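You operate a simulated robot arm through the tools that you are given. There is no shell and no other tool. Be economical: measure what you need, move in short steps, check, and stop when the job is done.

You run a simulated robot arm. Do the job below in one go: nothing can be reset, and whatever is moved stays where it is left.

## Task
Roll the unit at the white stop arm on to the red one.
Fine: lower the red stop arm first and raise the white one; release the brake to roll it and apply it again; the guide knob stays as it is.

The check looks at the end state, three seconds after you hand in, the way a careful person would. Anything else that was tipped, shoved, dropped, spilled or broken makes it a failure.

## Robot
A 6-joint arm with a two-finger parallel gripper on a trunk, on a base that drives. Base frame: it is fixed to the floor where the robot stands at the start and does not move with it; the origin is under the middle of the robot, x ahead of it, y to its left, z up. Readings come in m, degrees, newtons and seconds.
With the tool pointing down near the work surface it reaches from about 0.1 to 0.7 m from the robot's upright axis, wherever it stands. Its first joint turns from -166.0 to 166.0 degrees. Places, roughly: brake lever [1.4, -1.4, 0.5]; glass unit [1.5, -5.5, 0.5]; guide knob [1.5, -1.3, 0.5]; red stop arm [0.5, -0.1, 0.4]; small glass unit [1, -6.25, 0.5]; tall glass unit [2.75, -3.75, 0.25]; white stop arm [0.8, -0.6, 0.3]. Payload 3.91 kg.
The tool frame sits at the grasp point between the pads (the TCP): z along the fingers, y along the line on which they close. The tips reach 0.03 m beyond it. Largest opening 0.11 m; finger width 0.02, thickness 0.01; the body of the gripper, 0.048 by 0.112 m, starts 0.055 m behind the TCP.
Orientation is that of the tool frame in the base frame, as a unit quaternion [w, x, y, z]. With the fingers straight down and closing along the base's y, the tool's x points along the base's -x, its y along +y and its z along -z.

## Interface
- The arm moves only by the tool play_rows. Its argument "increments" is a list of rows, each a list of 7 numbers: the shift along the base's x, y, z in units of 40 mm (1.0 is 40 mm), then the turn, a rotation vector about the base's x, y, z in units of 4 degrees (1.0 is 4 degrees), then the gripper command, from -1 (shut) to 1 (fully open), values between in proportion. In form: [[tx, ty, tz, rx, ry, rz, fingers], ...]. A call has 1 to 20 rows; each row shifts and turns the commanded pose from where the row before left it. A call with a number of a shift or a turn outside -1 to 1 is refused whole. Rows are played at 5 a second. More than 0.05 m and 8.6 degrees between two rows, or a gripper value outside its range, and nothing of the call is played. A pose out of reach is approached as far as the arm can. The call stops where the force on the tool passes 90 N (or 10 N more than at its start, if that is more) or the arm is blocked; 0.2 s more then pass. The fingers move at their own pace (about 0.045 m/s each) and stop on an object; they squeeze with about 34 N. The grip force told is the motor's: it shows also when the fingers shut on nothing. Time passes only in rows, and 0.2 s behind the last, so rows that do not move let the fingers close. It gives the time, the measured TCP pose, the force on the tool (base axes), the opening and the grip force at its end, in the units of the frame above (readings bear some noise), with the torque about the TCP (base axes, N m) and any sound that the robot's microphone picked up.
- Cameras (640 x 400 px; columns grow to the right, rows downward): "scene" is now at [-0.0177, 0.1047, 1.2992]; the picture's right is [-0.60, -0.80, 0.00], its down [-0.65, 0.49, -0.58] and it looks along [0.47, -0.35, -0.81] (base axes); focal length 281 px, centre (320, 200). "wrist" rides on the gripper at [0.077, 0.007, -0.114] in the tool frame; the picture's right is [-0.09, 1.00, 0.00], its down [-0.80, -0.07, -0.59] and it looks along [-0.59, -0.05, 0.80] (tool axes); focal length 270 px, centre (320, 200). There is no depth. A picture from a camera that has moved, and an enlarged one, comes with that camera's place and axes in the base frame and with its lens.
- camera(camera): a new picture of that camera. The clock stands still meanwhile.
- move_column(by): slides the trunk up (or, below 0, down) by that many m; the arm and the scene camera ride with it, the base frame stays. It gives what a move gives, with no picture.
- steer(legs): drives the robot by 1 to 6 legs, each [ahead, turn to the left] in m and degrees, along the robot's own axes; the way and the turn of a leg run together, so that a leg with both is an arc; at most 1.5 m and 180 degrees a leg. The arm and the cameras ride along, it lands a little off, and it stops where it bumps. It gives what a move gives.
- aim_head(pan, tilt): turns the head with the scene camera to pan (to the left, within 155 degrees either way) and tilt (down, from -29 to 69), counted from straight ahead of the robot. It gives what a move gives.
- inspect(camera, box): a new picture of the part [left, top, right, bottom] of that camera's present view, enlarged. The clock stands still meanwhile.
- finish_job(): hands the job in; it is judged then, once.

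Work in short steps. Places have to be worked out from the pictures, the camera data and where the tool is seen: move nearer, look again, correct. Check each grasp and each placing, and mend what went wrong. You have 120 turns and 78 pictures in all, those below and enlarged ones among them. Open the gripper and draw the arm clear of the work before you hand the job in, unless the task says otherwise; then end with one line.

The tools are called after "Emit:" as a command line: name --pt "numbers of a row" for each row, then --argument value for the rest, lists and objects as JSON in quotes. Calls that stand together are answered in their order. play_rows: Moves the arm, as the interface text tells. Its arguments: {"type":"object","properties":{"increments":{"type":"array"}},"required":["increments"]} The other tools are called the same way: move_column (by) slides the trunk up or down; steer (legs) drives the base; aim_head (pan, tilt) turns the head that bears the scene camera; camera (camera) takes a picture; inspect (camera, box) takes an enlarged picture of a part of a camera's view; finish_job () hands the job in.

At the start:

```text
t: 0.0
tool_pos: [0.313, -0.3075, 0.645]
orientation: [0.0, 0.002, 1.0, -0.001]
ft_force: [0.0, 0.6, 0.4]
torque: [0.0, 0.0, 0.02]
finger_gap: 0.11
grip_force: 0.1
trunk travel left (down, up): [-0.275, 0.335]
robot x, y, heading: [-0.0052, -0.0032, -0.0]
head pan, tilt: [-37.1, 54.3]
```

scene: 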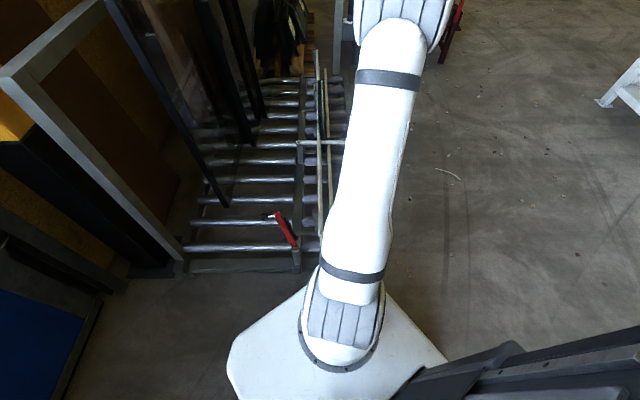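
wrist: 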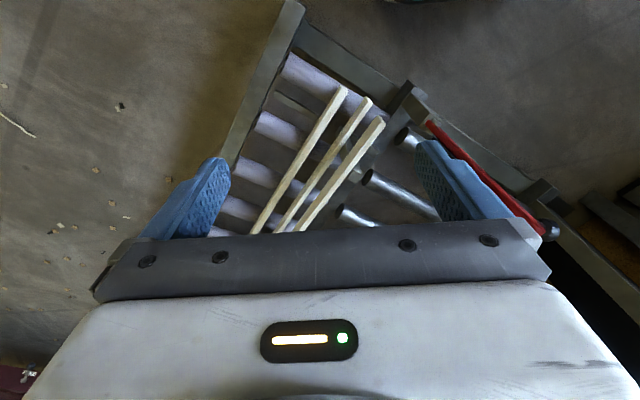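

The scene camera shows a roller track running away ahead-right, with a red stop arm near its end. I look along the track with the head before moving.

Emit:
aim_head --pan -25 --tilt 25

Emit:
camera --camera "scene"

Emit:
aim_head --pan -60 --tilt 30

Emit:
camera --camera "scene"

```text
t: 0.9
tool_pos: [0.3136, -0.3079, 0.645]
orientation: [0.001, 0.002, 1.0, 0.0]
ft_force: [-0.4, -0.1, 0.3]
torque: [-0.01, 0.03, -0.02]
finger_gap: 0.1098
grip_force: 0.1
trunk travel left (down, up): [-0.275, 0.335]
robot x, y, heading: [-0.0045, -0.0046, -0.1]
head pan, tilt: [-25.0, 25.0]
```

```text
75 pictures are left
camera scene: at [0.0077, 0.1097, 1.3422], right [-0.42, -0.91, 0.0], down [-0.38, 0.18, -0.91], along [0.82, -0.38, -0.42], focal length 281 px, centre (320, 200)
```

scene: 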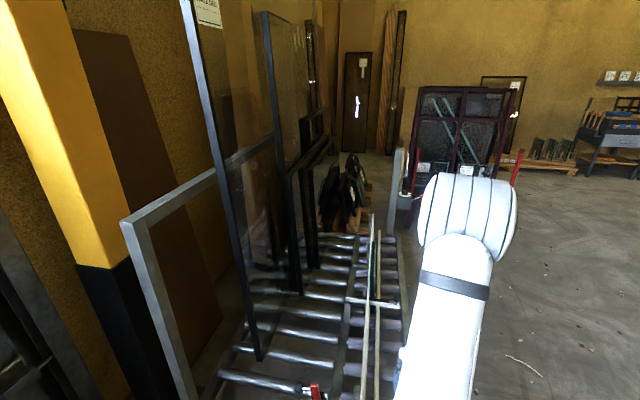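

```text
t: 1.9
tool_pos: [0.3136, -0.3087, 0.6458]
orientation: [0.0, 0.002, 1.0, 0.0]
ft_force: [0.0, -0.1, -0.7]
torque: [0.01, 0.01, 0.05]
finger_gap: 0.1099
grip_force: 0.1
trunk travel left (down, up): [-0.275, 0.335]
robot x, y, heading: [-0.0037, -0.0045, 0.0]
head pan, tilt: [-60.0, 30.0]
```

```text
74 pictures are left
camera scene: at [-0.0305, 0.0703, 1.3343], right [-0.87, -0.5, 0.0], down [-0.25, 0.43, -0.87], along [0.43, -0.75, -0.5], focal length 281 px, centre (320, 200)
```

scene: 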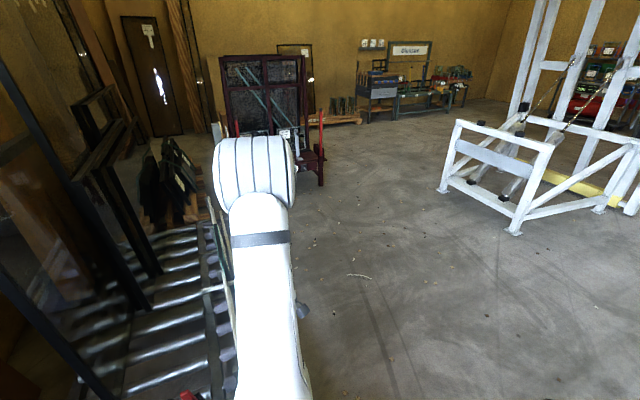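

The arm blocks the middle of the view. I swing the tool back towards the right (−y side) and up to clear the view of the track.

Emit:
play_rows --pt "-1 -0.3 0.5 0 0 0 1" --pt "-1 -0.3 0.5 0 0 0 1" --pt "-1 -0.3 0.5 0 0 0 1" --pt "-1 -0.3 0.5 0 0 0 1" --pt "-1 -0.2 0 0 0 0 1" --pt "-1 0 0 0 0 0 1" --pt "-1 0 0 0 0 0 1" --pt "-1 0 0 0 0 0 1" --pt "-1 0 0 0 0 0 1" --pt "-1 0 0 0 0 0 1"

Emit:
aim_head --pan -45 --tilt 45

Emit:
camera --camera "scene"

```text
t: 4.2
tool_pos: [-0.0872, -0.3662, 0.7243]
orientation: [0.0, 0.001, 1.0, 0.0]
ft_force: [-0.4, -1.6, 0.1]
torque: [-0.01, 0.05, -0.02]
finger_gap: 0.11
grip_force: 0.0
trunk travel left (down, up): [-0.275, 0.335]
robot x, y, heading: [-0.0002, -0.0059, -0.1]
head pan, tilt: [-60.0, 30.0]
```

```text
t: 4.9
tool_pos: [-0.0864, -0.366, 0.7242]
orientation: [-0.001, 0.001, 1.0, 0.0]
ft_force: [0.0, 0.1, -0.5]
torque: [0.0, 0.0, -0.03]
finger_gap: 0.11
grip_force: 0.1
trunk travel left (down, up): [-0.275, 0.335]
robot x, y, heading: [-0.0005, -0.0019, 0.1]
head pan, tilt: [-45.0, 45.0]
```

```text
73 pictures are left
camera scene: at [-0.0186, 0.0911, 1.3117], right [-0.71, -0.71, 0.0], down [-0.5, 0.5, -0.71], along [0.5, -0.5, -0.71], focal length 281 px, centre (320, 200)
```

scene: 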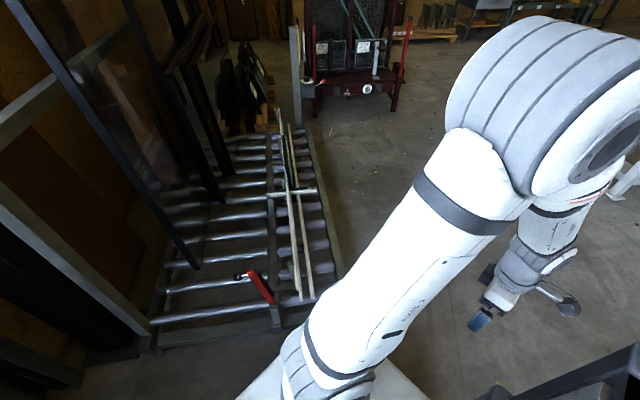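

Emit:
inspect --camera "scene" --box '[140, 80, 380, 350]'

Emit:
inspect --camera "scene" --box '[190, 0, 430, 150]'

```text
1.48 times, centred on (260, 215) of scene
camera zoom: at [-0.0186, 0.0911, 1.3117], right [-0.71, -0.71, 0.0], down [-0.5, 0.5, -0.71], along [0.5, -0.5, -0.71], focal length 416 px, centre (409, 178)
```

zoom: 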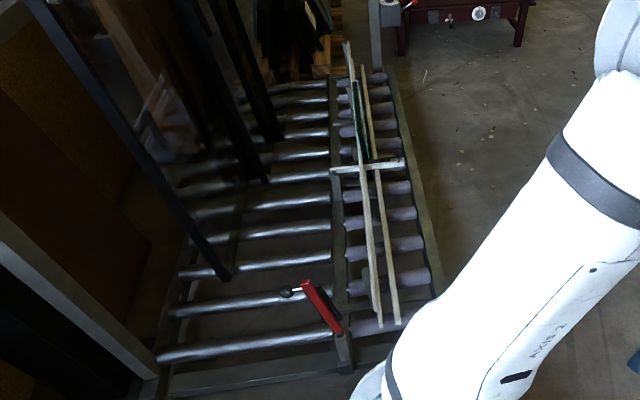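

```text
2.67 times, centred on (310, 75) of scene
camera zoom: at [-0.0186, 0.0911, 1.3117], right [-0.71, -0.71, 0.0], down [-0.5, 0.5, -0.71], along [0.5, -0.5, -0.71], focal length 750 px, centre (347, 533)
```

zoom: 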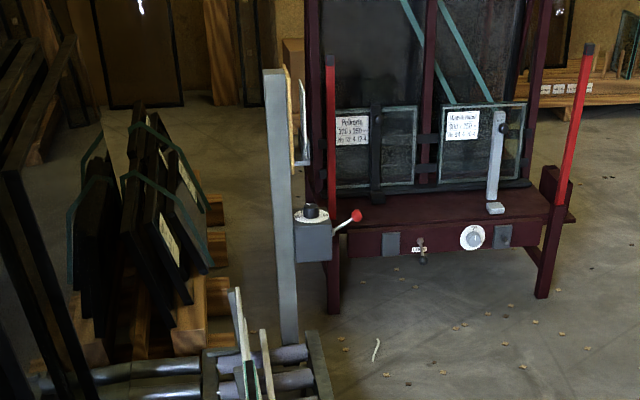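

The unit stands between the two cream guide rails, held by the white arm across the lane. The red arm is raised at the near end. I bring the wrist camera up to the red arm to see its pivot and handle.

Emit:
play_rows --pt "1 0.2 0 0 0 0 1" --pt "1 0.2 0 0 0 0 1" --pt "1 0.2 0 0 0 0 1" --pt "1 0.2 0 0 0 0 1" --pt "1 0.5 0 0 0 0 1" --pt "1 0.8 0 0 0 0 1" --pt "0.5 1 0 0 0 0 1" --pt "0.5 1 0 0 0 0 1" --pt "0.5 1 0 0 0 0 1" --pt "0.5 1 0 0 0 0 1"

Emit:
camera --camera "wrist"

Emit:
camera --camera "scene"

```text
refused: row 6 steps farther than a row can; nothing moved
```

```text
70 pictures are left
camera wrist: at [-0.1632, -0.3589, 0.8392], right [0.09, 1.0, 0.0], down [0.8, -0.07, 0.59], along [0.59, -0.05, -0.8], focal length 270 px, centre (320, 200)
```

wrist: 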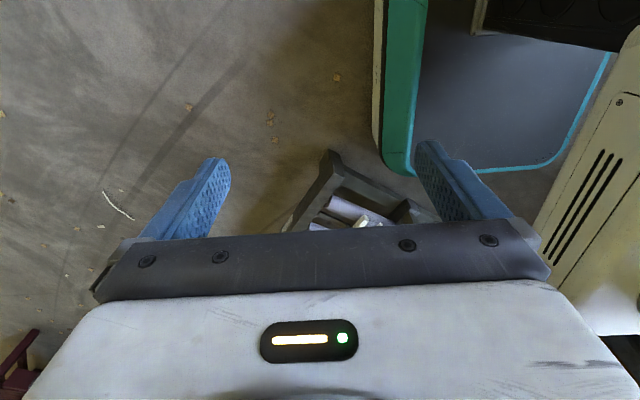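

```text
69 pictures are left
camera scene: at [-0.0186, 0.0911, 1.3117], right [-0.71, -0.71, 0.0], down [-0.5, 0.5, -0.71], along [0.5, -0.5, -0.71], focal length 281 px, centre (320, 200)
```

scene: 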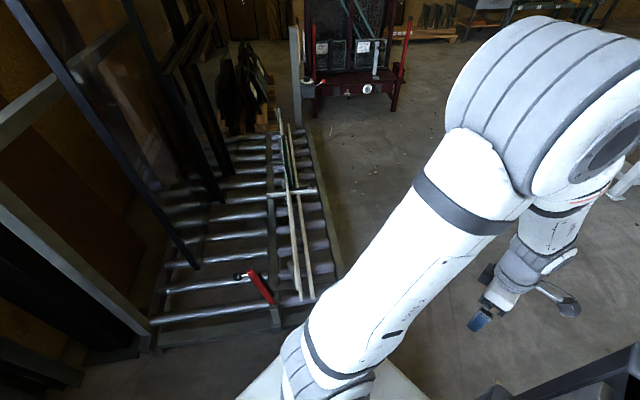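

Triangulating the two start views puts the red arm's pivot near [0.425,-0.117,0.295] and its ball at [0.48,-0.05,0.525], so it leans back about 20° past vertical. I zoom in on it before approaching.

Emit:
inspect --camera "scene" --box '[220, 250, 316, 340]'

Emit:
inspect --camera "scene" --box '[245, 100, 341, 220]'

```text
4.44 times, centred on (268, 295) of scene
camera zoom: at [-0.0186, 0.0911, 1.3117], right [-0.71, -0.71, 0.0], down [-0.5, 0.5, -0.71], along [0.5, -0.5, -0.71], focal length 1250 px, centre (551, -222)
```

zoom: 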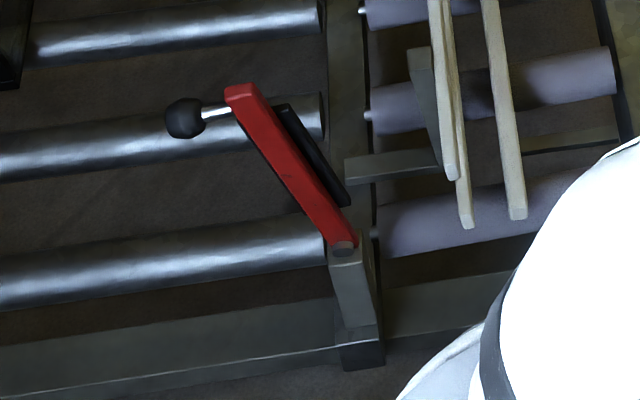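

```text
3.33 times, centred on (293, 160) of scene
camera zoom: at [-0.0186, 0.0911, 1.3117], right [-0.71, -0.71, 0.0], down [-0.5, 0.5, -0.71], along [0.5, -0.5, -0.71], focal length 937 px, centre (410, 333)
```

zoom: 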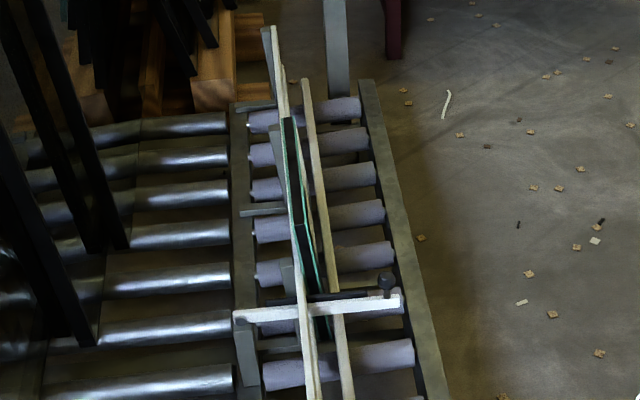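

The enlarged view shows the red bar with a ball handle on a stem at its tip; lowered, the ball should point up as on the white arm. With lane direction about [0.8,-0.6], the ball is near [0.48,-0.046,0.524]. I'll pinch the ball from above with the fingers closing along the lane, so first I go above it and look.

Emit:
play_rows --pt "0.945 0.533 -0.05 0 0 0.883 1" --pt "0.945 0.533 -0.05 0 0 0.883 1" --pt "0.945 0.533 -0.05 0 0 0.883 1" --pt "0.945 0.533 -0.05 0 0 0.883 1" --pt "0.945 0.533 -0.05 0 0 0.883 1" --pt "0.945 0.533 -0.05 0 0 0.883 1" --pt "0.945 0.533 -0.05 0 0 0.883 1" --pt "0.945 0.533 -0.05 0 0 0.883 1" --pt "0.945 0.533 -0.05 0 0 0.883 1" --pt "0.945 0.533 -0.05 0 0 0.883 1" --pt "0.945 0.533 -0.05 0 0 0.883 1" --pt "0.945 0.533 -0.05 0 0 0.883 1" --pt "0.945 0.533 -0.05 0 0 0.883 1" --pt "0.945 0.533 -0.05 0 0 0.883 1" --pt "0.945 0.533 -0.05 0 0 0.883 1"

Emit:
camera --camera "wrist"

```text
t: 8.1
tool_pos: [0.4908, -0.0862, 0.7092]
orientation: [0.001, -0.445, 0.896, 0.0]
ft_force: [0.3, 0.3, -0.4]
torque: [0.0, -0.02, -0.04]
finger_gap: 0.1099
grip_force: 0.0
out of reach, approached as far as the arm can: row 4, 5, 6, 7
trunk travel left (down, up): [-0.275, 0.335]
robot x, y, heading: [0.0008, -0.0034, 0.0]
head pan, tilt: [-45.0, 45.0]
```

```text
66 pictures are left
camera wrist: at [0.4381, -0.144, 0.8229], right [-0.74, 0.67, 0.0], down [0.54, 0.6, 0.59], along [0.4, 0.44, -0.8], focal length 270 px, centre (320, 200)
```

wrist: 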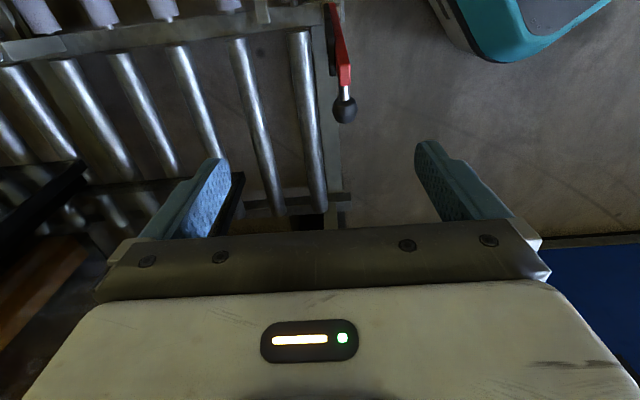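

The ball appears near [0.482,-0.055,0.524], consistent with the earlier estimate. I shift over it, then check.

Emit:
play_rows --pt "-0.25 0.85 -0.5 0 0 0 1" --pt "0 0 -1 0 0 0 1" --pt "0 0 0 0 0 0 1"

Emit:
camera --camera "wrist"

```text
t: 8.9
tool_pos: [0.4794, -0.0544, 0.648]
orientation: [0.0, -0.445, 0.896, 0.0]
ft_force: [-0.3, 0.3, -0.1]
torque: [0.03, -0.02, 0.02]
finger_gap: 0.1104
grip_force: 0.0
trunk travel left (down, up): [-0.275, 0.335]
robot x, y, heading: [-0.0024, -0.003, 0.3]
head pan, tilt: [-45.0, 45.0]
```

```text
65 pictures are left
camera wrist: at [0.4268, -0.1131, 0.7622], right [-0.74, 0.67, 0.0], down [0.54, 0.59, 0.59], along [0.4, 0.44, -0.8], focal length 270 px, centre (320, 200)
```

wrist: 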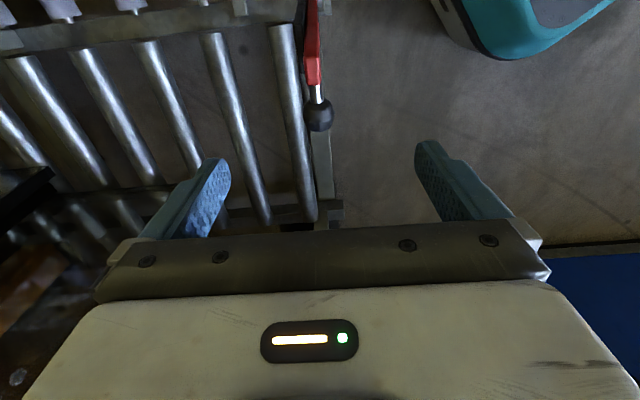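

The ball sits right under the tool at about [0.483,-0.052,0.526]. I descend to it and close.

Emit:
play_rows --pt "0.05 0.05 -1 0 0 0 1" --pt "0 0 -1 0 0 0 0.5" --pt "0 0 -1 0 0 0 0.2" --pt "0 0 0 0 0 0 0.2"

Emit:
camera --camera "wrist"

```text
t: 9.9
tool_pos: [0.4819, -0.0497, 0.5253]
orientation: [-0.001, -0.445, 0.896, 0.0]
ft_force: [0.2, -0.1, -0.6]
torque: [-0.03, 0.01, -0.02]
finger_gap: 0.0661
grip_force: 0.0
trunk travel left (down, up): [-0.275, 0.335]
robot x, y, heading: [-0.0021, -0.0049, -0.1]
head pan, tilt: [-45.0, 45.0]
```

```text
64 pictures are left
camera wrist: at [0.4293, -0.1084, 0.6394], right [-0.74, 0.67, 0.0], down [0.54, 0.59, 0.59], along [0.4, 0.44, -0.8], focal length 270 px, centre (320, 200)
```

wrist: 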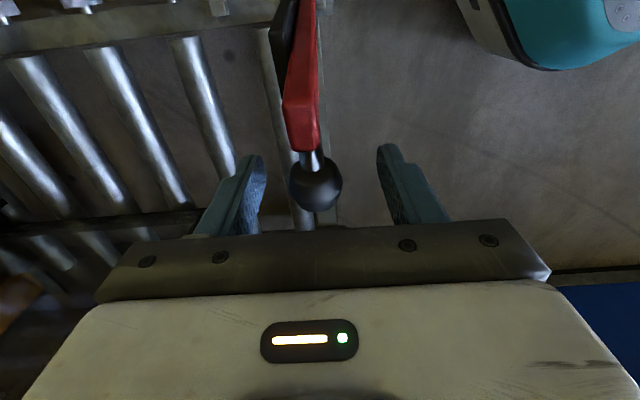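

The ball is centred between the fingers at the TCP. I close.

Emit:
play_rows --pt "0 0 0 0 0 0 -0.4" --pt "0 0 0 0 0 0 -1" --pt "0 0 0 0 0 0 -1" --pt "0 0 0 0 0 0 -1" --pt "0 0 0 0 0 0 -1"

```text
t: 11.1
tool_pos: [0.4835, -0.0507, 0.5257]
orientation: [0.002, -0.444, 0.896, -0.001]
ft_force: [20.0, -22.3, 0.1]
torque: [-0.31, -0.16, -0.13]
finger_gap: 0.0294
grip_force: 44.9
trunk travel left (down, up): [-0.275, 0.335]
robot x, y, heading: [-0.0007, -0.0024, 0.1]
head pan, tilt: [-45.0, 45.0]
```

Gripped (0.029 m ball). Now I swing it along the arc about the pivot, radius 0.242 m, a few rows first to check the forces.

Emit:
play_rows --pt "-0.45 -0.72 0.23 0 0 0 -1" --pt "-0.503 -0.67 0.1 0 0 0 -1" --pt "-0.507 -0.676 -0.015 0 0 0 -1"

```text
t: 11.9
tool_pos: [0.4227, -0.1325, 0.5381]
orientation: [0.001, -0.444, 0.896, 0.0]
ft_force: [16.4, -12.0, 1.6]
torque: [0.2, -0.18, -0.27]
finger_gap: 0.0294
grip_force: 45.2
trunk travel left (down, up): [-0.275, 0.335]
robot x, y, heading: [-0.0039, -0.0043, 0.1]
head pan, tilt: [-45.0, 45.0]
```

It follows smoothly, with only a lateral force of about 20 N along the lane. I ease that off and continue the arc.

Emit:
play_rows --pt "-0.42 -0.726 -0.13 0 0 0 -1" --pt "-0.485 -0.646 -0.2475 0 0 0 -1" --pt "-0.459 -0.612 -0.355 0 0 0 -1" --pt "-0.4245 -0.566 -0.46 0 0 0 -1" --pt "-0.3825 -0.51 -0.555 0 0 0 -1"

```text
t: 13.1
tool_pos: [0.3346, -0.2563, 0.4711]
orientation: [-0.001, -0.444, 0.896, -0.001]
ft_force: [0.2, -2.2, 0.7]
torque: [0.38, 0.27, -0.09]
finger_gap: 0.029
grip_force: 45.4
trunk travel left (down, up): [-0.275, 0.335]
robot x, y, heading: [-0.0008, -0.0066, 0.1]
head pan, tilt: [-45.0, 45.0]
```

Forces are low. I continue the arc down.

Emit:
play_rows --pt "-0.333 -0.444 -0.6375 0 0 0 -1" --pt "-0.276 -0.368 -0.7075 0 0 0 -1" --pt "-0.213 -0.284 -0.765 0 0 0 -1"

Emit:
camera --camera "wrist"

```text
t: 13.9
tool_pos: [0.2998, -0.301, 0.3849]
orientation: [0.0, -0.445, 0.895, -0.001]
ft_force: [2.5, -1.1, 0.7]
torque: [0.44, 0.21, -0.02]
finger_gap: 0.0292
grip_force: 45.1
trunk travel left (down, up): [-0.275, 0.335]
robot x, y, heading: [-0.0022, -0.0028, -0.1]
head pan, tilt: [-45.0, 45.0]
```

```text
63 pictures are left
camera wrist: at [0.2483, -0.3583, 0.4998], right [-0.74, 0.67, 0.0], down [0.54, 0.6, 0.59], along [0.4, 0.44, -0.8], focal length 270 px, centre (320, 200)
```

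wrist: 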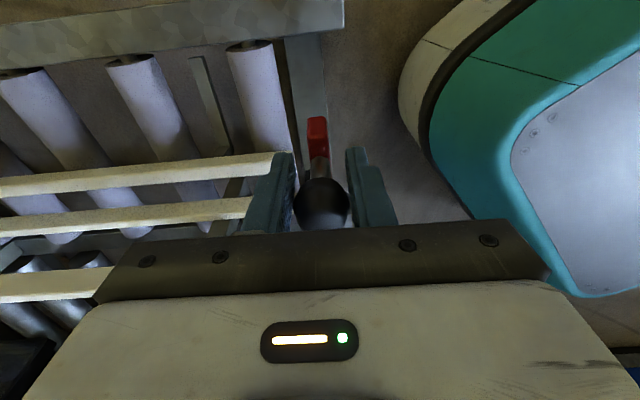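

The arm is nearly down, and the rail ends are close to the left finger. I make the last bit in small steps, watching the force.

Emit:
play_rows --pt "-0.09 -0.12 -0.4 0 0 0 -1" --pt "-0.05 -0.07 -0.35 0 0 0 -1"

```text
t: 14.5
tool_pos: [0.2956, -0.3084, 0.3559]
orientation: [0.0, -0.444, 0.896, 0.002]
ft_force: [-14.7, -3.9, 5.6]
torque: [0.75, -0.38, 0.05]
finger_gap: 0.0294
grip_force: 45.0
trunk travel left (down, up): [-0.275, 0.335]
robot x, y, heading: [-0.0015, -0.0042, 0.0]
head pan, tilt: [-45.0, 45.0]
```

A sideways force of 15 N has appeared, so I look before going further.

Emit:
camera --camera "wrist"

Emit:
camera --camera "scene"

```text
62 pictures are left
camera wrist: at [0.2434, -0.3654, 0.4706], right [-0.74, 0.67, 0.0], down [0.54, 0.59, 0.6], along [0.4, 0.44, -0.8], focal length 270 px, centre (320, 200)
```

wrist: 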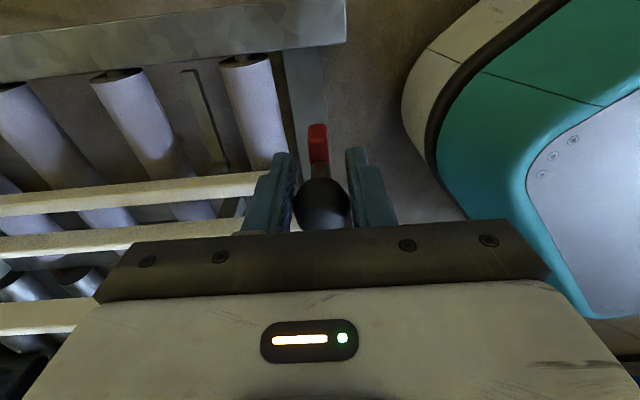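

```text
61 pictures are left
camera scene: at [-0.0192, 0.0912, 1.3117], right [-0.71, -0.71, 0.0], down [-0.5, 0.5, -0.71], along [0.5, -0.5, -0.71], focal length 281 px, centre (320, 200)
```

scene: 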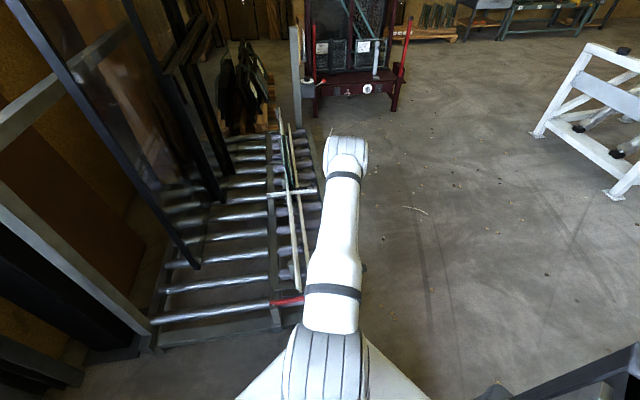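

From both views the rails lie well below the fingers, so this is just a small misalignment of my arc. I ease it off and go down slightly.

Emit:
play_rows --pt "-0.1 -0.02 -0.2 0 0 0 -1" --pt "-0.02 -0.03 -0.2 0 0 0 -1"

```text
t: 15.1
tool_pos: [0.2929, -0.311, 0.3384]
orientation: [-0.001, -0.445, 0.895, -0.003]
ft_force: [14.1, 1.4, 2.4]
torque: [0.9, -0.5, -0.08]
finger_gap: 0.0291
grip_force: 44.9
trunk travel left (down, up): [-0.275, 0.335]
robot x, y, heading: [-0.0028, -0.0034, 0.4]
head pan, tilt: [-45.0, 45.0]
```

Still moving freely downwards; I continue until the vertical force shows a stop.

Emit:
play_rows --pt "0.03 0.0 -0.2 0 0 0 -1" --pt "0 0 -0.2 0 0 0 -1"

```text
t: 15.7
tool_pos: [0.2927, -0.3101, 0.3244]
orientation: [0.0, -0.444, 0.896, -0.002]
ft_force: [3.1, -8.0, 28.4]
torque: [0.26, -0.08, -0.06]
finger_gap: 0.0298
grip_force: 45.0
trunk travel left (down, up): [-0.275, 0.335]
robot x, y, heading: [-0.003, -0.0021, -0.0]
head pan, tilt: [-45.0, 45.0]
```

The stop was met (28 N upward). I open and lift off, then check.

Emit:
play_rows --pt "0 0 0.05 0 0 0 -0.2" --pt "0 0 0 0 0 0 -0.1" --pt "0 0 1 0 0 0 0" --pt "0 0 1 0 0 0 0" --pt "0 0 1 0 0 0 0.5" --pt "0 0 1 0 0 0 1" --pt "0 0 1 0 0 0 1" --pt "0 0 1 0 0 0 1"

Emit:
camera --camera "wrist"

```text
t: 17.5
tool_pos: [0.2957, -0.3103, 0.5651]
orientation: [-0.001, -0.445, 0.896, -0.001]
ft_force: [1.0, 0.6, 0.4]
torque: [0.0, 0.01, 0.0]
finger_gap: 0.1098
grip_force: 0.1
trunk travel left (down, up): [-0.275, 0.335]
robot x, y, heading: [-0.0006, -0.0022, 0.1]
head pan, tilt: [-45.0, 45.0]
```

```text
60 pictures are left
camera wrist: at [0.2428, -0.367, 0.6805], right [-0.74, 0.67, 0.0], down [0.54, 0.59, 0.59], along [0.4, 0.44, -0.8], focal length 270 px, centre (320, 200)
```

wrist: 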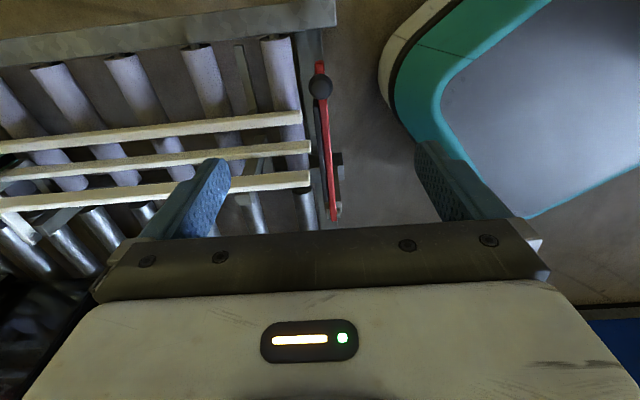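

The red arm now lies across the lane with its ball up at [0.293,-0.310,0.324]. The white ball is about [0.776,-0.654,~0.33], so I need to stand on the right of the lane. I raise and tuck the arm, and look at the floor there first.

Emit:
play_rows --pt "-0.3 0.3 1 0 0 0 1" --pt "-0.3 0.3 1 0 0 0 1" --pt "-0.3 0.3 1 0 0 0 1" --pt "-0.3 0.3 1 0 0 0 1"

Emit:
aim_head --pan -95 --tilt 40

Emit:
camera --camera "scene"

Emit:
aim_head --pan -150 --tilt 45

Emit:
camera --camera "scene"

```text
t: 18.5
tool_pos: [0.2437, -0.2628, 0.7257]
orientation: [0.0, -0.444, 0.896, 0.0]
ft_force: [0.4, 0.1, -0.1]
torque: [-0.03, 0.0, 0.0]
finger_gap: 0.1101
grip_force: 0.1
trunk travel left (down, up): [-0.275, 0.335]
robot x, y, heading: [-0.0033, -0.0048, -0.3]
head pan, tilt: [-45.0, 45.0]
```

```text
t: 19.7
tool_pos: [0.2441, -0.2621, 0.7252]
orientation: [0.0, -0.445, 0.896, 0.0]
ft_force: [0.2, 0.5, 0.3]
torque: [-0.01, 0.0, 0.04]
finger_gap: 0.1101
grip_force: 0.1
trunk travel left (down, up): [-0.275, 0.335]
robot x, y, heading: [-0.0003, -0.0048, -0.2]
head pan, tilt: [-95.0, 40.0]
```

```text
59 pictures are left
camera scene: at [-0.0832, 0.0639, 1.3189], right [-1.0, 0.09, 0.0], down [0.06, 0.64, -0.77], along [-0.07, -0.76, -0.64], focal length 281 px, centre (320, 200)
```

scene: 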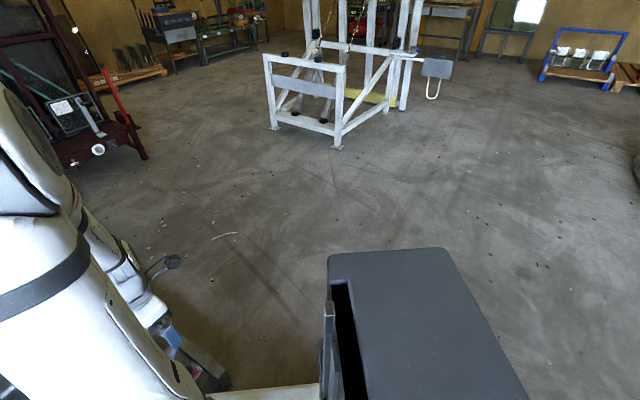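

```text
t: 20.9
tool_pos: [0.2436, -0.262, 0.7253]
orientation: [0.0, -0.445, 0.896, 0.001]
ft_force: [0.6, -0.1, -0.3]
torque: [0.0, -0.04, -0.01]
finger_gap: 0.1101
grip_force: 0.0
trunk travel left (down, up): [-0.275, 0.335]
robot x, y, heading: [-0.0031, -0.0017, -0.2]
head pan, tilt: [-150.0, 45.0]
```

```text
58 pictures are left
camera scene: at [-0.1463, 0.1079, 1.3117], right [-0.5, 0.87, 0.0], down [0.61, 0.35, -0.71], along [-0.61, -0.35, -0.71], focal length 281 px, centre (320, 200)
```

scene: 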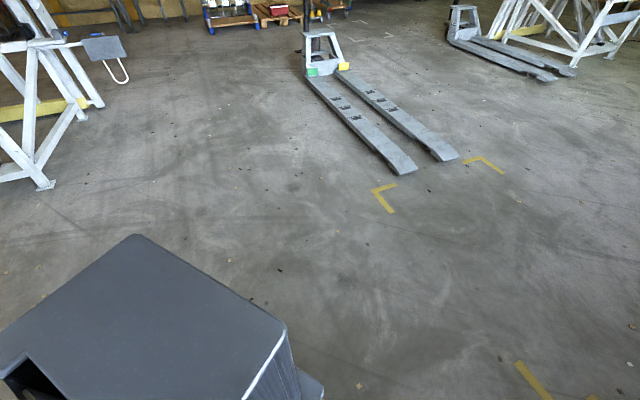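

The floor behind and on the right is clear. I back off, turn right and go down past the lane end.

Emit:
steer --legs '[[-0.35, 0], [0, -75], [0.95, 0], [0, 67]]'

Emit:
aim_head --pan 0 --tilt 40

Emit:
camera --camera "scene"

```text
t: 34.0
tool_pos: [0.0338, -1.2279, 0.7257]
orientation: [0.001, -0.353, 0.936, 0.0]
ft_force: [0.6, -0.5, 0.2]
torque: [-0.01, -0.03, 0.0]
finger_gap: 0.1098
grip_force: 0.1
trunk travel left (down, up): [-0.275, 0.335]
robot x, y, heading: [-0.1533, -0.9334, -12.0]
head pan, tilt: [-150.0, 45.0]
```

```text
t: 36.3
tool_pos: [0.0325, -1.2274, 0.726]
orientation: [0.0, -0.352, 0.936, -0.001]
ft_force: [-0.2, -0.4, 0.2]
torque: [0.05, 0.0, 0.0]
finger_gap: 0.11
grip_force: 0.0
trunk travel left (down, up): [-0.275, 0.335]
robot x, y, heading: [-0.1544, -0.9263, -11.8]
head pan, tilt: [0.0, 40.0]
```

```text
57 pictures are left
camera scene: at [-0.1143, -0.782, 1.3189], right [-0.21, -0.98, 0.0], down [-0.63, 0.13, -0.77], along [0.75, -0.16, -0.64], focal length 281 px, centre (320, 200)
```

scene: 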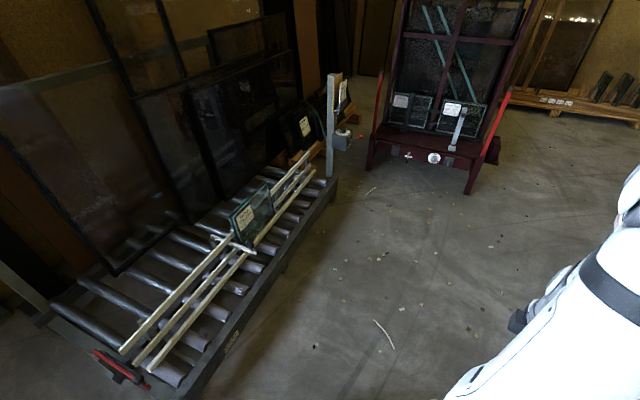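

Good overview: the glass unit stands between the rails just behind the white arm. I zoom in on it and on the brake box.

Emit:
inspect --camera "scene" --box '[190, 160, 320, 290]'

Emit:
inspect --camera "scene" --box '[300, 60, 390, 200]'

```text
3.08 times, centred on (255, 225) of scene
camera zoom: at [-0.1143, -0.782, 1.3189], right [-0.21, -0.98, 0.0], down [-0.63, 0.13, -0.77], along [0.75, -0.16, -0.64], focal length 865 px, centre (520, 123)
```

zoom: 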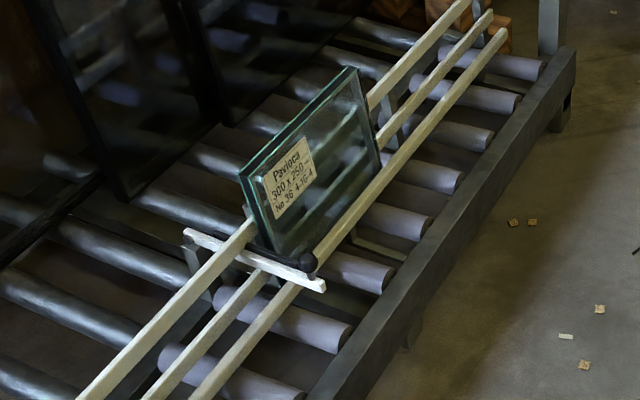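

```text
2.86 times, centred on (345, 130) of scene
camera zoom: at [-0.1143, -0.782, 1.3189], right [-0.21, -0.98, 0.0], down [-0.63, 0.13, -0.77], along [0.75, -0.16, -0.64], focal length 803 px, centre (249, 400)
```

zoom: 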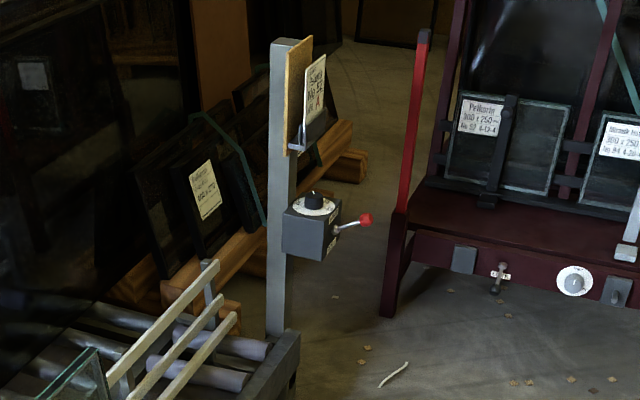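

White ball triangulates to about [0.78,-0.654,0.335]. I drive in with a flattening arc to end parallel to the lane, about 0.34 m off its right edge.

Emit:
steer --legs '[[0, 17], [0.45, 0], [0.27, -35]]'

Emit:
aim_head --pan 50 --tilt 45

Emit:
camera --camera "scene"

```text
t: 41.7
tool_pos: [0.6435, -1.281, 0.7264]
orientation: [0.0, -0.206, 0.979, -0.001]
ft_force: [-0.9, 0.2, 0.9]
torque: [-0.01, -0.03, -0.04]
finger_gap: 0.1097
grip_force: 0.1
trunk travel left (down, up): [-0.275, 0.335]
robot x, y, heading: [0.549, -0.9583, -30.2]
head pan, tilt: [0.0, 40.0]
```

```text
t: 42.9
tool_pos: [0.6445, -1.2811, 0.7259]
orientation: [0.0, -0.206, 0.979, 0.0]
ft_force: [-0.6, -0.6, -0.2]
torque: [-0.01, 0.01, -0.01]
finger_gap: 0.11
grip_force: 0.1
trunk travel left (down, up): [-0.275, 0.335]
robot x, y, heading: [0.5413, -0.9585, -30.1]
head pan, tilt: [50.0, 45.0]
```

```text
54 pictures are left
camera scene: at [0.6323, -0.7581, 1.3117], right [0.34, -0.94, 0.0], down [-0.67, -0.24, -0.71], along [0.67, 0.24, -0.71], focal length 281 px, centre (320, 200)
```

scene: 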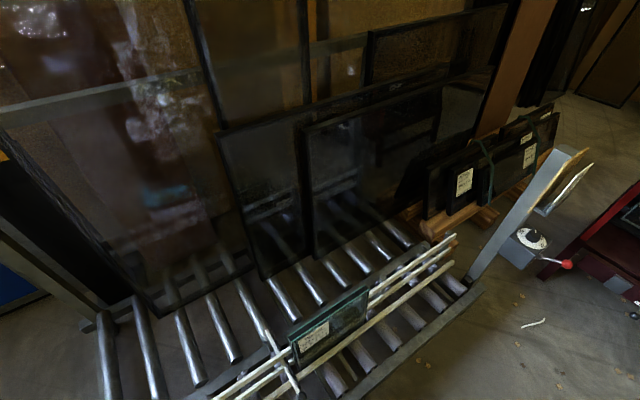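

Landed well. I tilt the head down to the white arm.

Emit:
aim_head --pan 55 --tilt 66

Emit:
camera --camera "scene"

```text
t: 43.8
tool_pos: [0.6449, -1.2812, 0.7257]
orientation: [0.0, -0.207, 0.978, 0.0]
ft_force: [-0.6, -0.9, 0.5]
torque: [0.01, -0.01, -0.02]
finger_gap: 0.11
grip_force: 0.1
trunk travel left (down, up): [-0.275, 0.335]
robot x, y, heading: [0.5436, -0.9543, -30.3]
head pan, tilt: [55.0, 66.0]
```

```text
53 pictures are left
camera scene: at [0.6098, -0.7607, 1.2856], right [0.42, -0.91, 0.0], down [-0.83, -0.38, -0.41], along [0.37, 0.17, -0.91], focal length 281 px, centre (320, 200)
```

scene: 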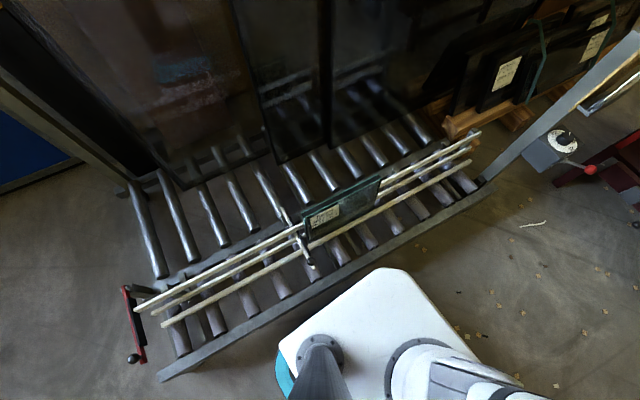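

Emit:
inspect --camera "scene" --box '[240, 170, 400, 290]'

```text
3.33 times, centred on (320, 230) of scene
camera zoom: at [0.6098, -0.7607, 1.2856], right [0.42, -0.91, 0.0], down [-0.83, -0.38, -0.41], along [0.37, 0.17, -0.91], focal length 937 px, centre (320, 100)
```

zoom: 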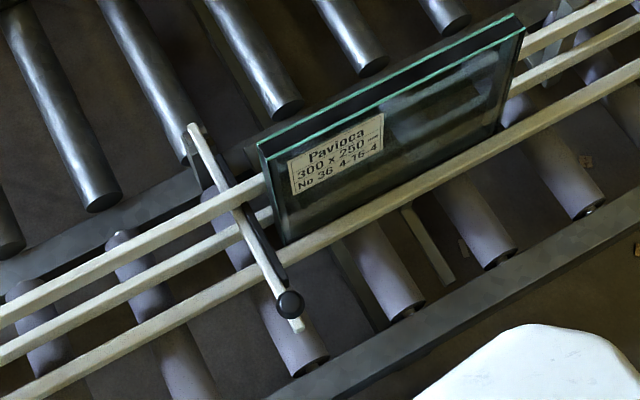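

White ball is at about [0.778,-0.651,0.335], pivot [0.917,-0.458,0.30]; the glass edge is ~3.5 cm further up the lane from the arm plane, top ~0.5. I bring the tool round to above the ball, staying high.

Emit:
play_rows --pt "0.953 0.566 0 0 0 0.394 1" --pt "0.953 0.566 0 0 0 0.394 1" --pt "0.953 0.566 0 0 0 0.394 1" --pt "0.953 0.566 0 0 0 0.394 1" --pt "0.953 0.566 0 0 0 0.394 1" --pt "0.953 0.566 0 0 0 0.394 1" --pt "0.953 0.566 0 0 0 0.394 1" --pt "0.953 0.566 0 0 0 0.394 1" --pt "0 1 0 0 0 0.394 1" --pt "0 1 0 0 0 0.394 1" --pt "0 1 0 0 0 0.394 1" --pt "0 1 0 0 0 0.394 1" --pt "0 1 0 0 0 0.394 1" --pt "0 1 0 0 0 0.394 1" --pt "-0.7 0.83 0 0 0 0.394 1" --pt "-0.7 0.83 0 0 0 0.394 1" --pt "-0.7 0.83 0 0 0 0.394 1" --pt "-0.7 0.83 0 0 0 0.394 1" --pt "-0.7 0.83 0 0 0 0.394 1" --pt "-0.7 0.83 0 0 0 0.394 1"

Emit:
camera --camera "wrist"

```text
t: 48.0
tool_pos: [0.7825, -0.6677, 0.7284]
orientation: [0.0, -0.465, 0.885, 0.0]
ft_force: [0.4, 0.4, -0.8]
torque: [0.01, 0.03, -0.02]
finger_gap: 0.1101
grip_force: 0.1
out of reach, approached as far as the arm can: row 2
trunk travel left (down, up): [-0.275, 0.335]
robot x, y, heading: [0.543, -0.9546, -30.0]
head pan, tilt: [55.0, 66.0]
```

```text
51 pictures are left
camera wrist: at [0.7327, -0.7277, 0.842], right [-0.77, 0.64, 0.0], down [0.51, 0.62, 0.59], along [0.38, 0.46, -0.8], focal length 270 px, centre (320, 200)
```

wrist: 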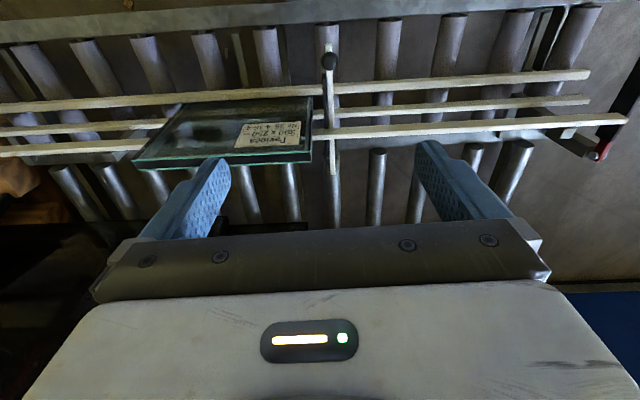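

The wrist view confirms the ball at [0.776,-0.652]. I descend with a half-open gripper, stopping above it to check.

Emit:
play_rows --pt "-0.12 0.38 -1 0 0 0 0.3" --pt "0 0 -1 0 0 0 0.1" --pt "0 0 -1 0 0 0 0.1" --pt "0 0 -1 0 0 0 0.1" --pt "0 0 -1 0 0 0 0.1" --pt "0 0 -1 0 0 0 0.1" --pt "0 0 -1 0 0 0 0.1" --pt "0 0 -1 0 0 0 0.1" --pt "0 0 0 0 0 0 0.1"

Emit:
camera --camera "wrist"

```text
t: 50.0
tool_pos: [0.779, -0.6505, 0.4063]
orientation: [0.0, -0.465, 0.885, 0.0]
ft_force: [0.2, -0.4, -0.3]
torque: [-0.02, -0.01, 0.0]
finger_gap: 0.0605
grip_force: 0.1
trunk travel left (down, up): [-0.275, 0.335]
robot x, y, heading: [0.5414, -0.9549, -30.3]
head pan, tilt: [55.0, 66.0]
```

```text
50 pictures are left
camera wrist: at [0.7293, -0.7098, 0.52], right [-0.77, 0.64, 0.0], down [0.51, 0.62, 0.59], along [0.38, 0.46, -0.8], focal length 270 px, centre (320, 200)
```

wrist: 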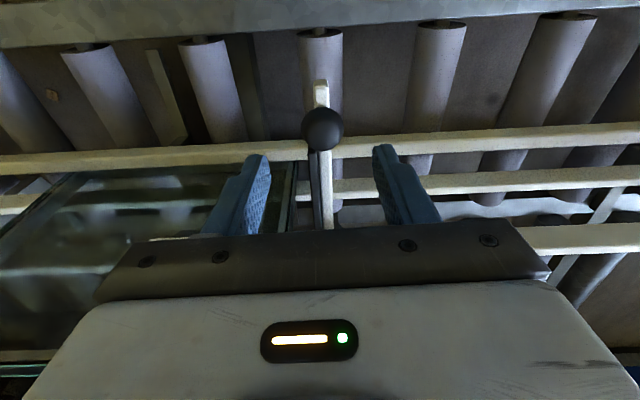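

Aligned. I lower to grasp the ball near the fingertips and close.

Emit:
play_rows --pt "-0.06 -0.02 -0.75 0 0 0 0.1" --pt "0 0 -0.7 0 0 0 0.0" --pt "0 0 0 0 0 0 -0.4" --pt "0 0 0 0 0 0 -1" --pt "0 0 0 0 0 0 -1" --pt "0 0 0 0 0 0 -1"

Emit:
camera --camera "wrist"

```text
t: 51.4
tool_pos: [0.7775, -0.6496, 0.3494]
orientation: [0.002, -0.467, 0.884, 0.0]
ft_force: [-47.8, 29.9, -3.9]
torque: [-0.36, 0.6, -0.21]
finger_gap: 0.0294
grip_force: 45.2
trunk travel left (down, up): [-0.275, 0.335]
robot x, y, heading: [0.5466, -0.9567, -30.5]
head pan, tilt: [55.0, 66.0]
```

```text
49 pictures are left
camera wrist: at [0.7269, -0.7098, 0.4635], right [-0.77, 0.63, 0.0], down [0.51, 0.62, 0.59], along [0.38, 0.46, -0.8], focal length 270 px, centre (320, 200)
```

wrist: 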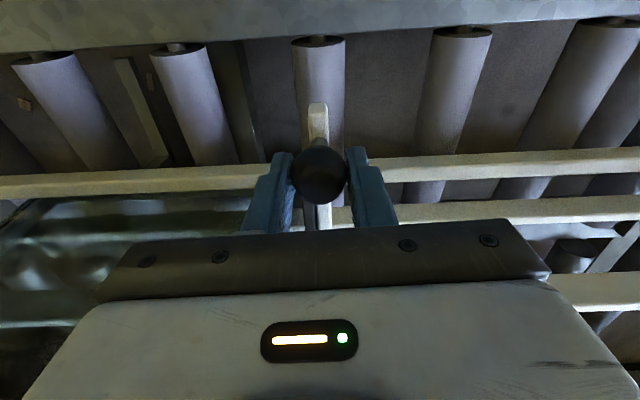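

Gripped, with ~56 N sideways along the lane, so I ease the tool ~4 mm back down-lane while starting the upward arc.

Emit:
play_rows --pt "-0.08 0.057 0 0 0 0 -1" --pt "0.081 0.117 0.79 0 0 0 -1" --pt "0.15 0.215 0.8 0 0 0 -1"

```text
t: 52.1
tool_pos: [0.787, -0.6354, 0.4125]
orientation: [0.0, -0.463, 0.886, 0.001]
ft_force: [70.2, -33.2, -9.6]
torque: [-0.28, -0.21, 0.28]
finger_gap: 0.0299
grip_force: 45.2
trunk travel left (down, up): [-0.275, 0.335]
robot x, y, heading: [0.5471, -0.9539, -30.2]
head pan, tilt: [55.0, 66.0]
```

The force swung the other way (stiffness ~30 N/mm), so I correct by ~2 mm and continue.

Emit:
play_rows --pt "0.045 -0.031 0 0 0 0 -1" --pt "0.211 0.303 0.76 0 0 0 -1"

```text
t: 52.8
tool_pos: [0.7948, -0.623, 0.4433]
orientation: [-0.001, -0.464, 0.886, 0.001]
ft_force: [53.4, -22.4, -11.6]
torque: [-0.33, -0.36, 0.08]
finger_gap: 0.0296
grip_force: 45.3
trunk travel left (down, up): [-0.275, 0.335]
robot x, y, heading: [0.545, -0.955, -30.2]
head pan, tilt: [55.0, 66.0]
```

Emit:
play_rows --pt "0.05 -0.035 0 0 0 0 -1" --pt "0.269 0.387 0.7 0 0 0 -1" --pt "0.322 0.463 0.63 0 0 0 -1"

Emit:
camera --camera "wrist"

```text
t: 53.5
tool_pos: [0.8201, -0.5916, 0.4957]
orientation: [-0.002, -0.464, 0.886, 0.0]
ft_force: [30.3, -11.0, -17.1]
torque: [-0.82, 0.11, -0.07]
finger_gap: 0.0296
grip_force: 44.9
trunk travel left (down, up): [-0.275, 0.335]
robot x, y, heading: [0.5418, -0.9583, -30.3]
head pan, tilt: [55.0, 66.0]
```

```text
48 pictures are left
camera wrist: at [0.7694, -0.6521, 0.6106], right [-0.77, 0.64, 0.0], down [0.51, 0.62, 0.59], along [0.38, 0.46, -0.81], focal length 270 px, centre (320, 200)
```

wrist: 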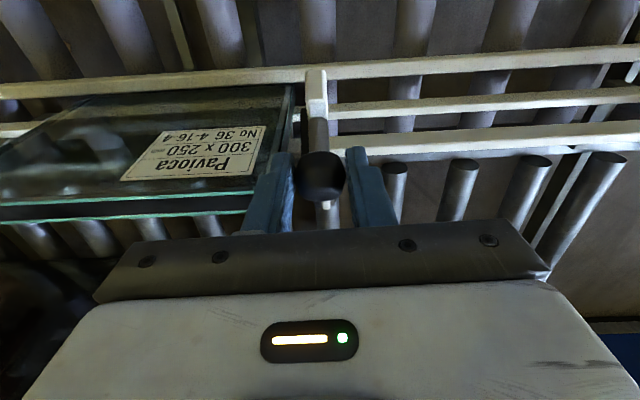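

Still clear of the glass, and forces are moderate. I continue over the lane.

Emit:
play_rows --pt "0.39 0.513 0.545 0 0 0 -1" --pt "0.409 0.588 0.45 0 0 0 -1" --pt "0.44 0.633 0.345 0 0 0 -1"

Emit:
camera --camera "wrist"

```text
t: 54.4
tool_pos: [0.8692, -0.5242, 0.5479]
orientation: [-0.001, -0.465, 0.885, -0.001]
ft_force: [18.7, -16.8, -13.9]
torque: [-1.41, 0.3, -0.12]
finger_gap: 0.0294
grip_force: 45.2
trunk travel left (down, up): [-0.275, 0.335]
robot x, y, heading: [0.5434, -0.9559, -30.1]
head pan, tilt: [55.0, 66.0]
```

```text
47 pictures are left
camera wrist: at [0.8195, -0.5839, 0.6634], right [-0.77, 0.64, 0.0], down [0.51, 0.62, 0.59], along [0.38, 0.46, -0.81], focal length 270 px, centre (320, 200)
```

wrist: 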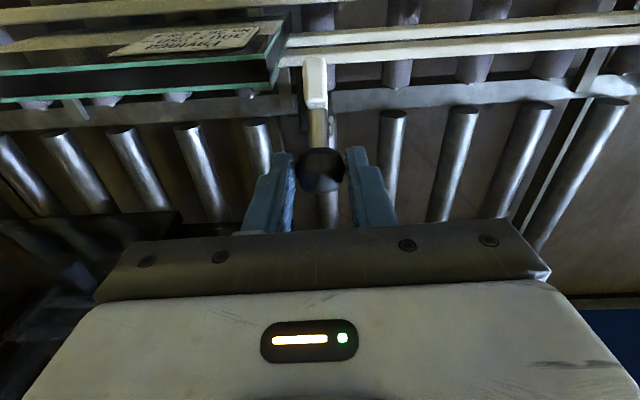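

Past the glass. I finish the arc to beyond vertical.

Emit:
play_rows --pt "0.48 0.65 0.23 0 0 0 -1" --pt "0.477 0.687 0.12 0 0 0 -1" --pt "0.482 0.693 0 0 0 0 -1"

Emit:
camera --camera "wrist"

```text
t: 55.1
tool_pos: [0.9281, -0.4436, 0.5605]
orientation: [-0.001, -0.465, 0.885, -0.001]
ft_force: [29.7, -28.6, -11.1]
torque: [-1.44, -0.36, 0.01]
finger_gap: 0.0295
grip_force: 45.4
trunk travel left (down, up): [-0.275, 0.335]
robot x, y, heading: [0.5453, -0.9562, -30.1]
head pan, tilt: [55.0, 66.0]
```

```text
46 pictures are left
camera wrist: at [0.8788, -0.5029, 0.6758], right [-0.77, 0.64, 0.0], down [0.51, 0.62, 0.59], along [0.38, 0.46, -0.81], focal length 270 px, centre (320, 200)
```

wrist: 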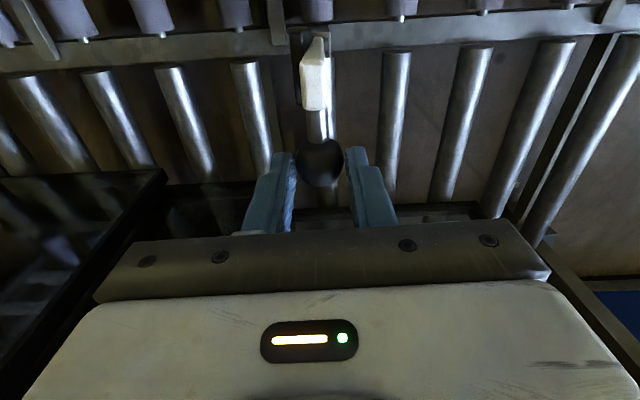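

A dark frame edge appears near the gripper's left; I check the clearance from the scene camera.

Emit:
camera --camera "scene"

```text
45 pictures are left
camera scene: at [0.6123, -0.7616, 1.2856], right [0.42, -0.91, 0.0], down [-0.83, -0.38, -0.41], along [0.37, 0.17, -0.91], focal length 281 px, centre (320, 200)
```

scene: 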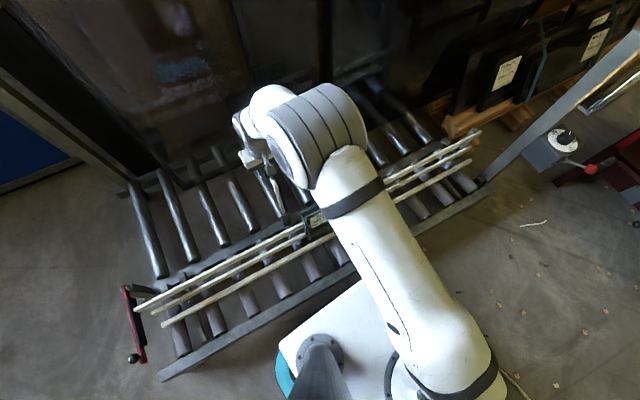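

The nearest frame is ~0.2 m beyond the pivot, so there is room. I do the last two small rows.

Emit:
play_rows --pt "0.5 0.667 -0.12 0 0 0 -1" --pt "0.3 0.42 -0.14 0 0 0 -1"

Emit:
camera --camera "wrist"

```text
t: 55.8
tool_pos: [0.9594, -0.4001, 0.5518]
orientation: [0.0, -0.466, 0.885, 0.0]
ft_force: [25.7, -24.6, -6.9]
torque: [-1.11, -0.5, 0.04]
finger_gap: 0.0289
grip_force: 44.1
trunk travel left (down, up): [-0.275, 0.335]
robot x, y, heading: [0.5483, -0.9577, -30.2]
head pan, tilt: [55.0, 66.0]
```

```text
44 pictures are left
camera wrist: at [0.9109, -0.4591, 0.6659], right [-0.77, 0.64, 0.0], down [0.51, 0.62, 0.59], along [0.38, 0.46, -0.8], focal length 270 px, centre (320, 200)
```

wrist: 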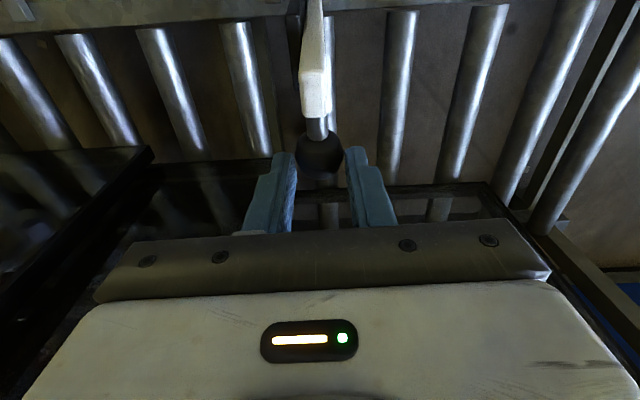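

Nearly at the rest angle (n≈0.071; red rested at 0.080). One more centimetre, watching for the stop.

Emit:
play_rows --pt "0.16 0.19 -0.08 0 0 0 -1" --pt "0 0 0 0 0 0 -1"

```text
t: 56.4
tool_pos: [0.9592, -0.3868, 0.546]
orientation: [-0.002, -0.467, 0.884, 0.0]
ft_force: [-0.8, 0.4, -1.5]
torque: [0.0, -0.02, 0.01]
finger_gap: 0.0
grip_force: 38.5
trunk travel left (down, up): [-0.275, 0.335]
robot x, y, heading: [0.5431, -0.957, -30.4]
head pan, tilt: [55.0, 66.0]
```

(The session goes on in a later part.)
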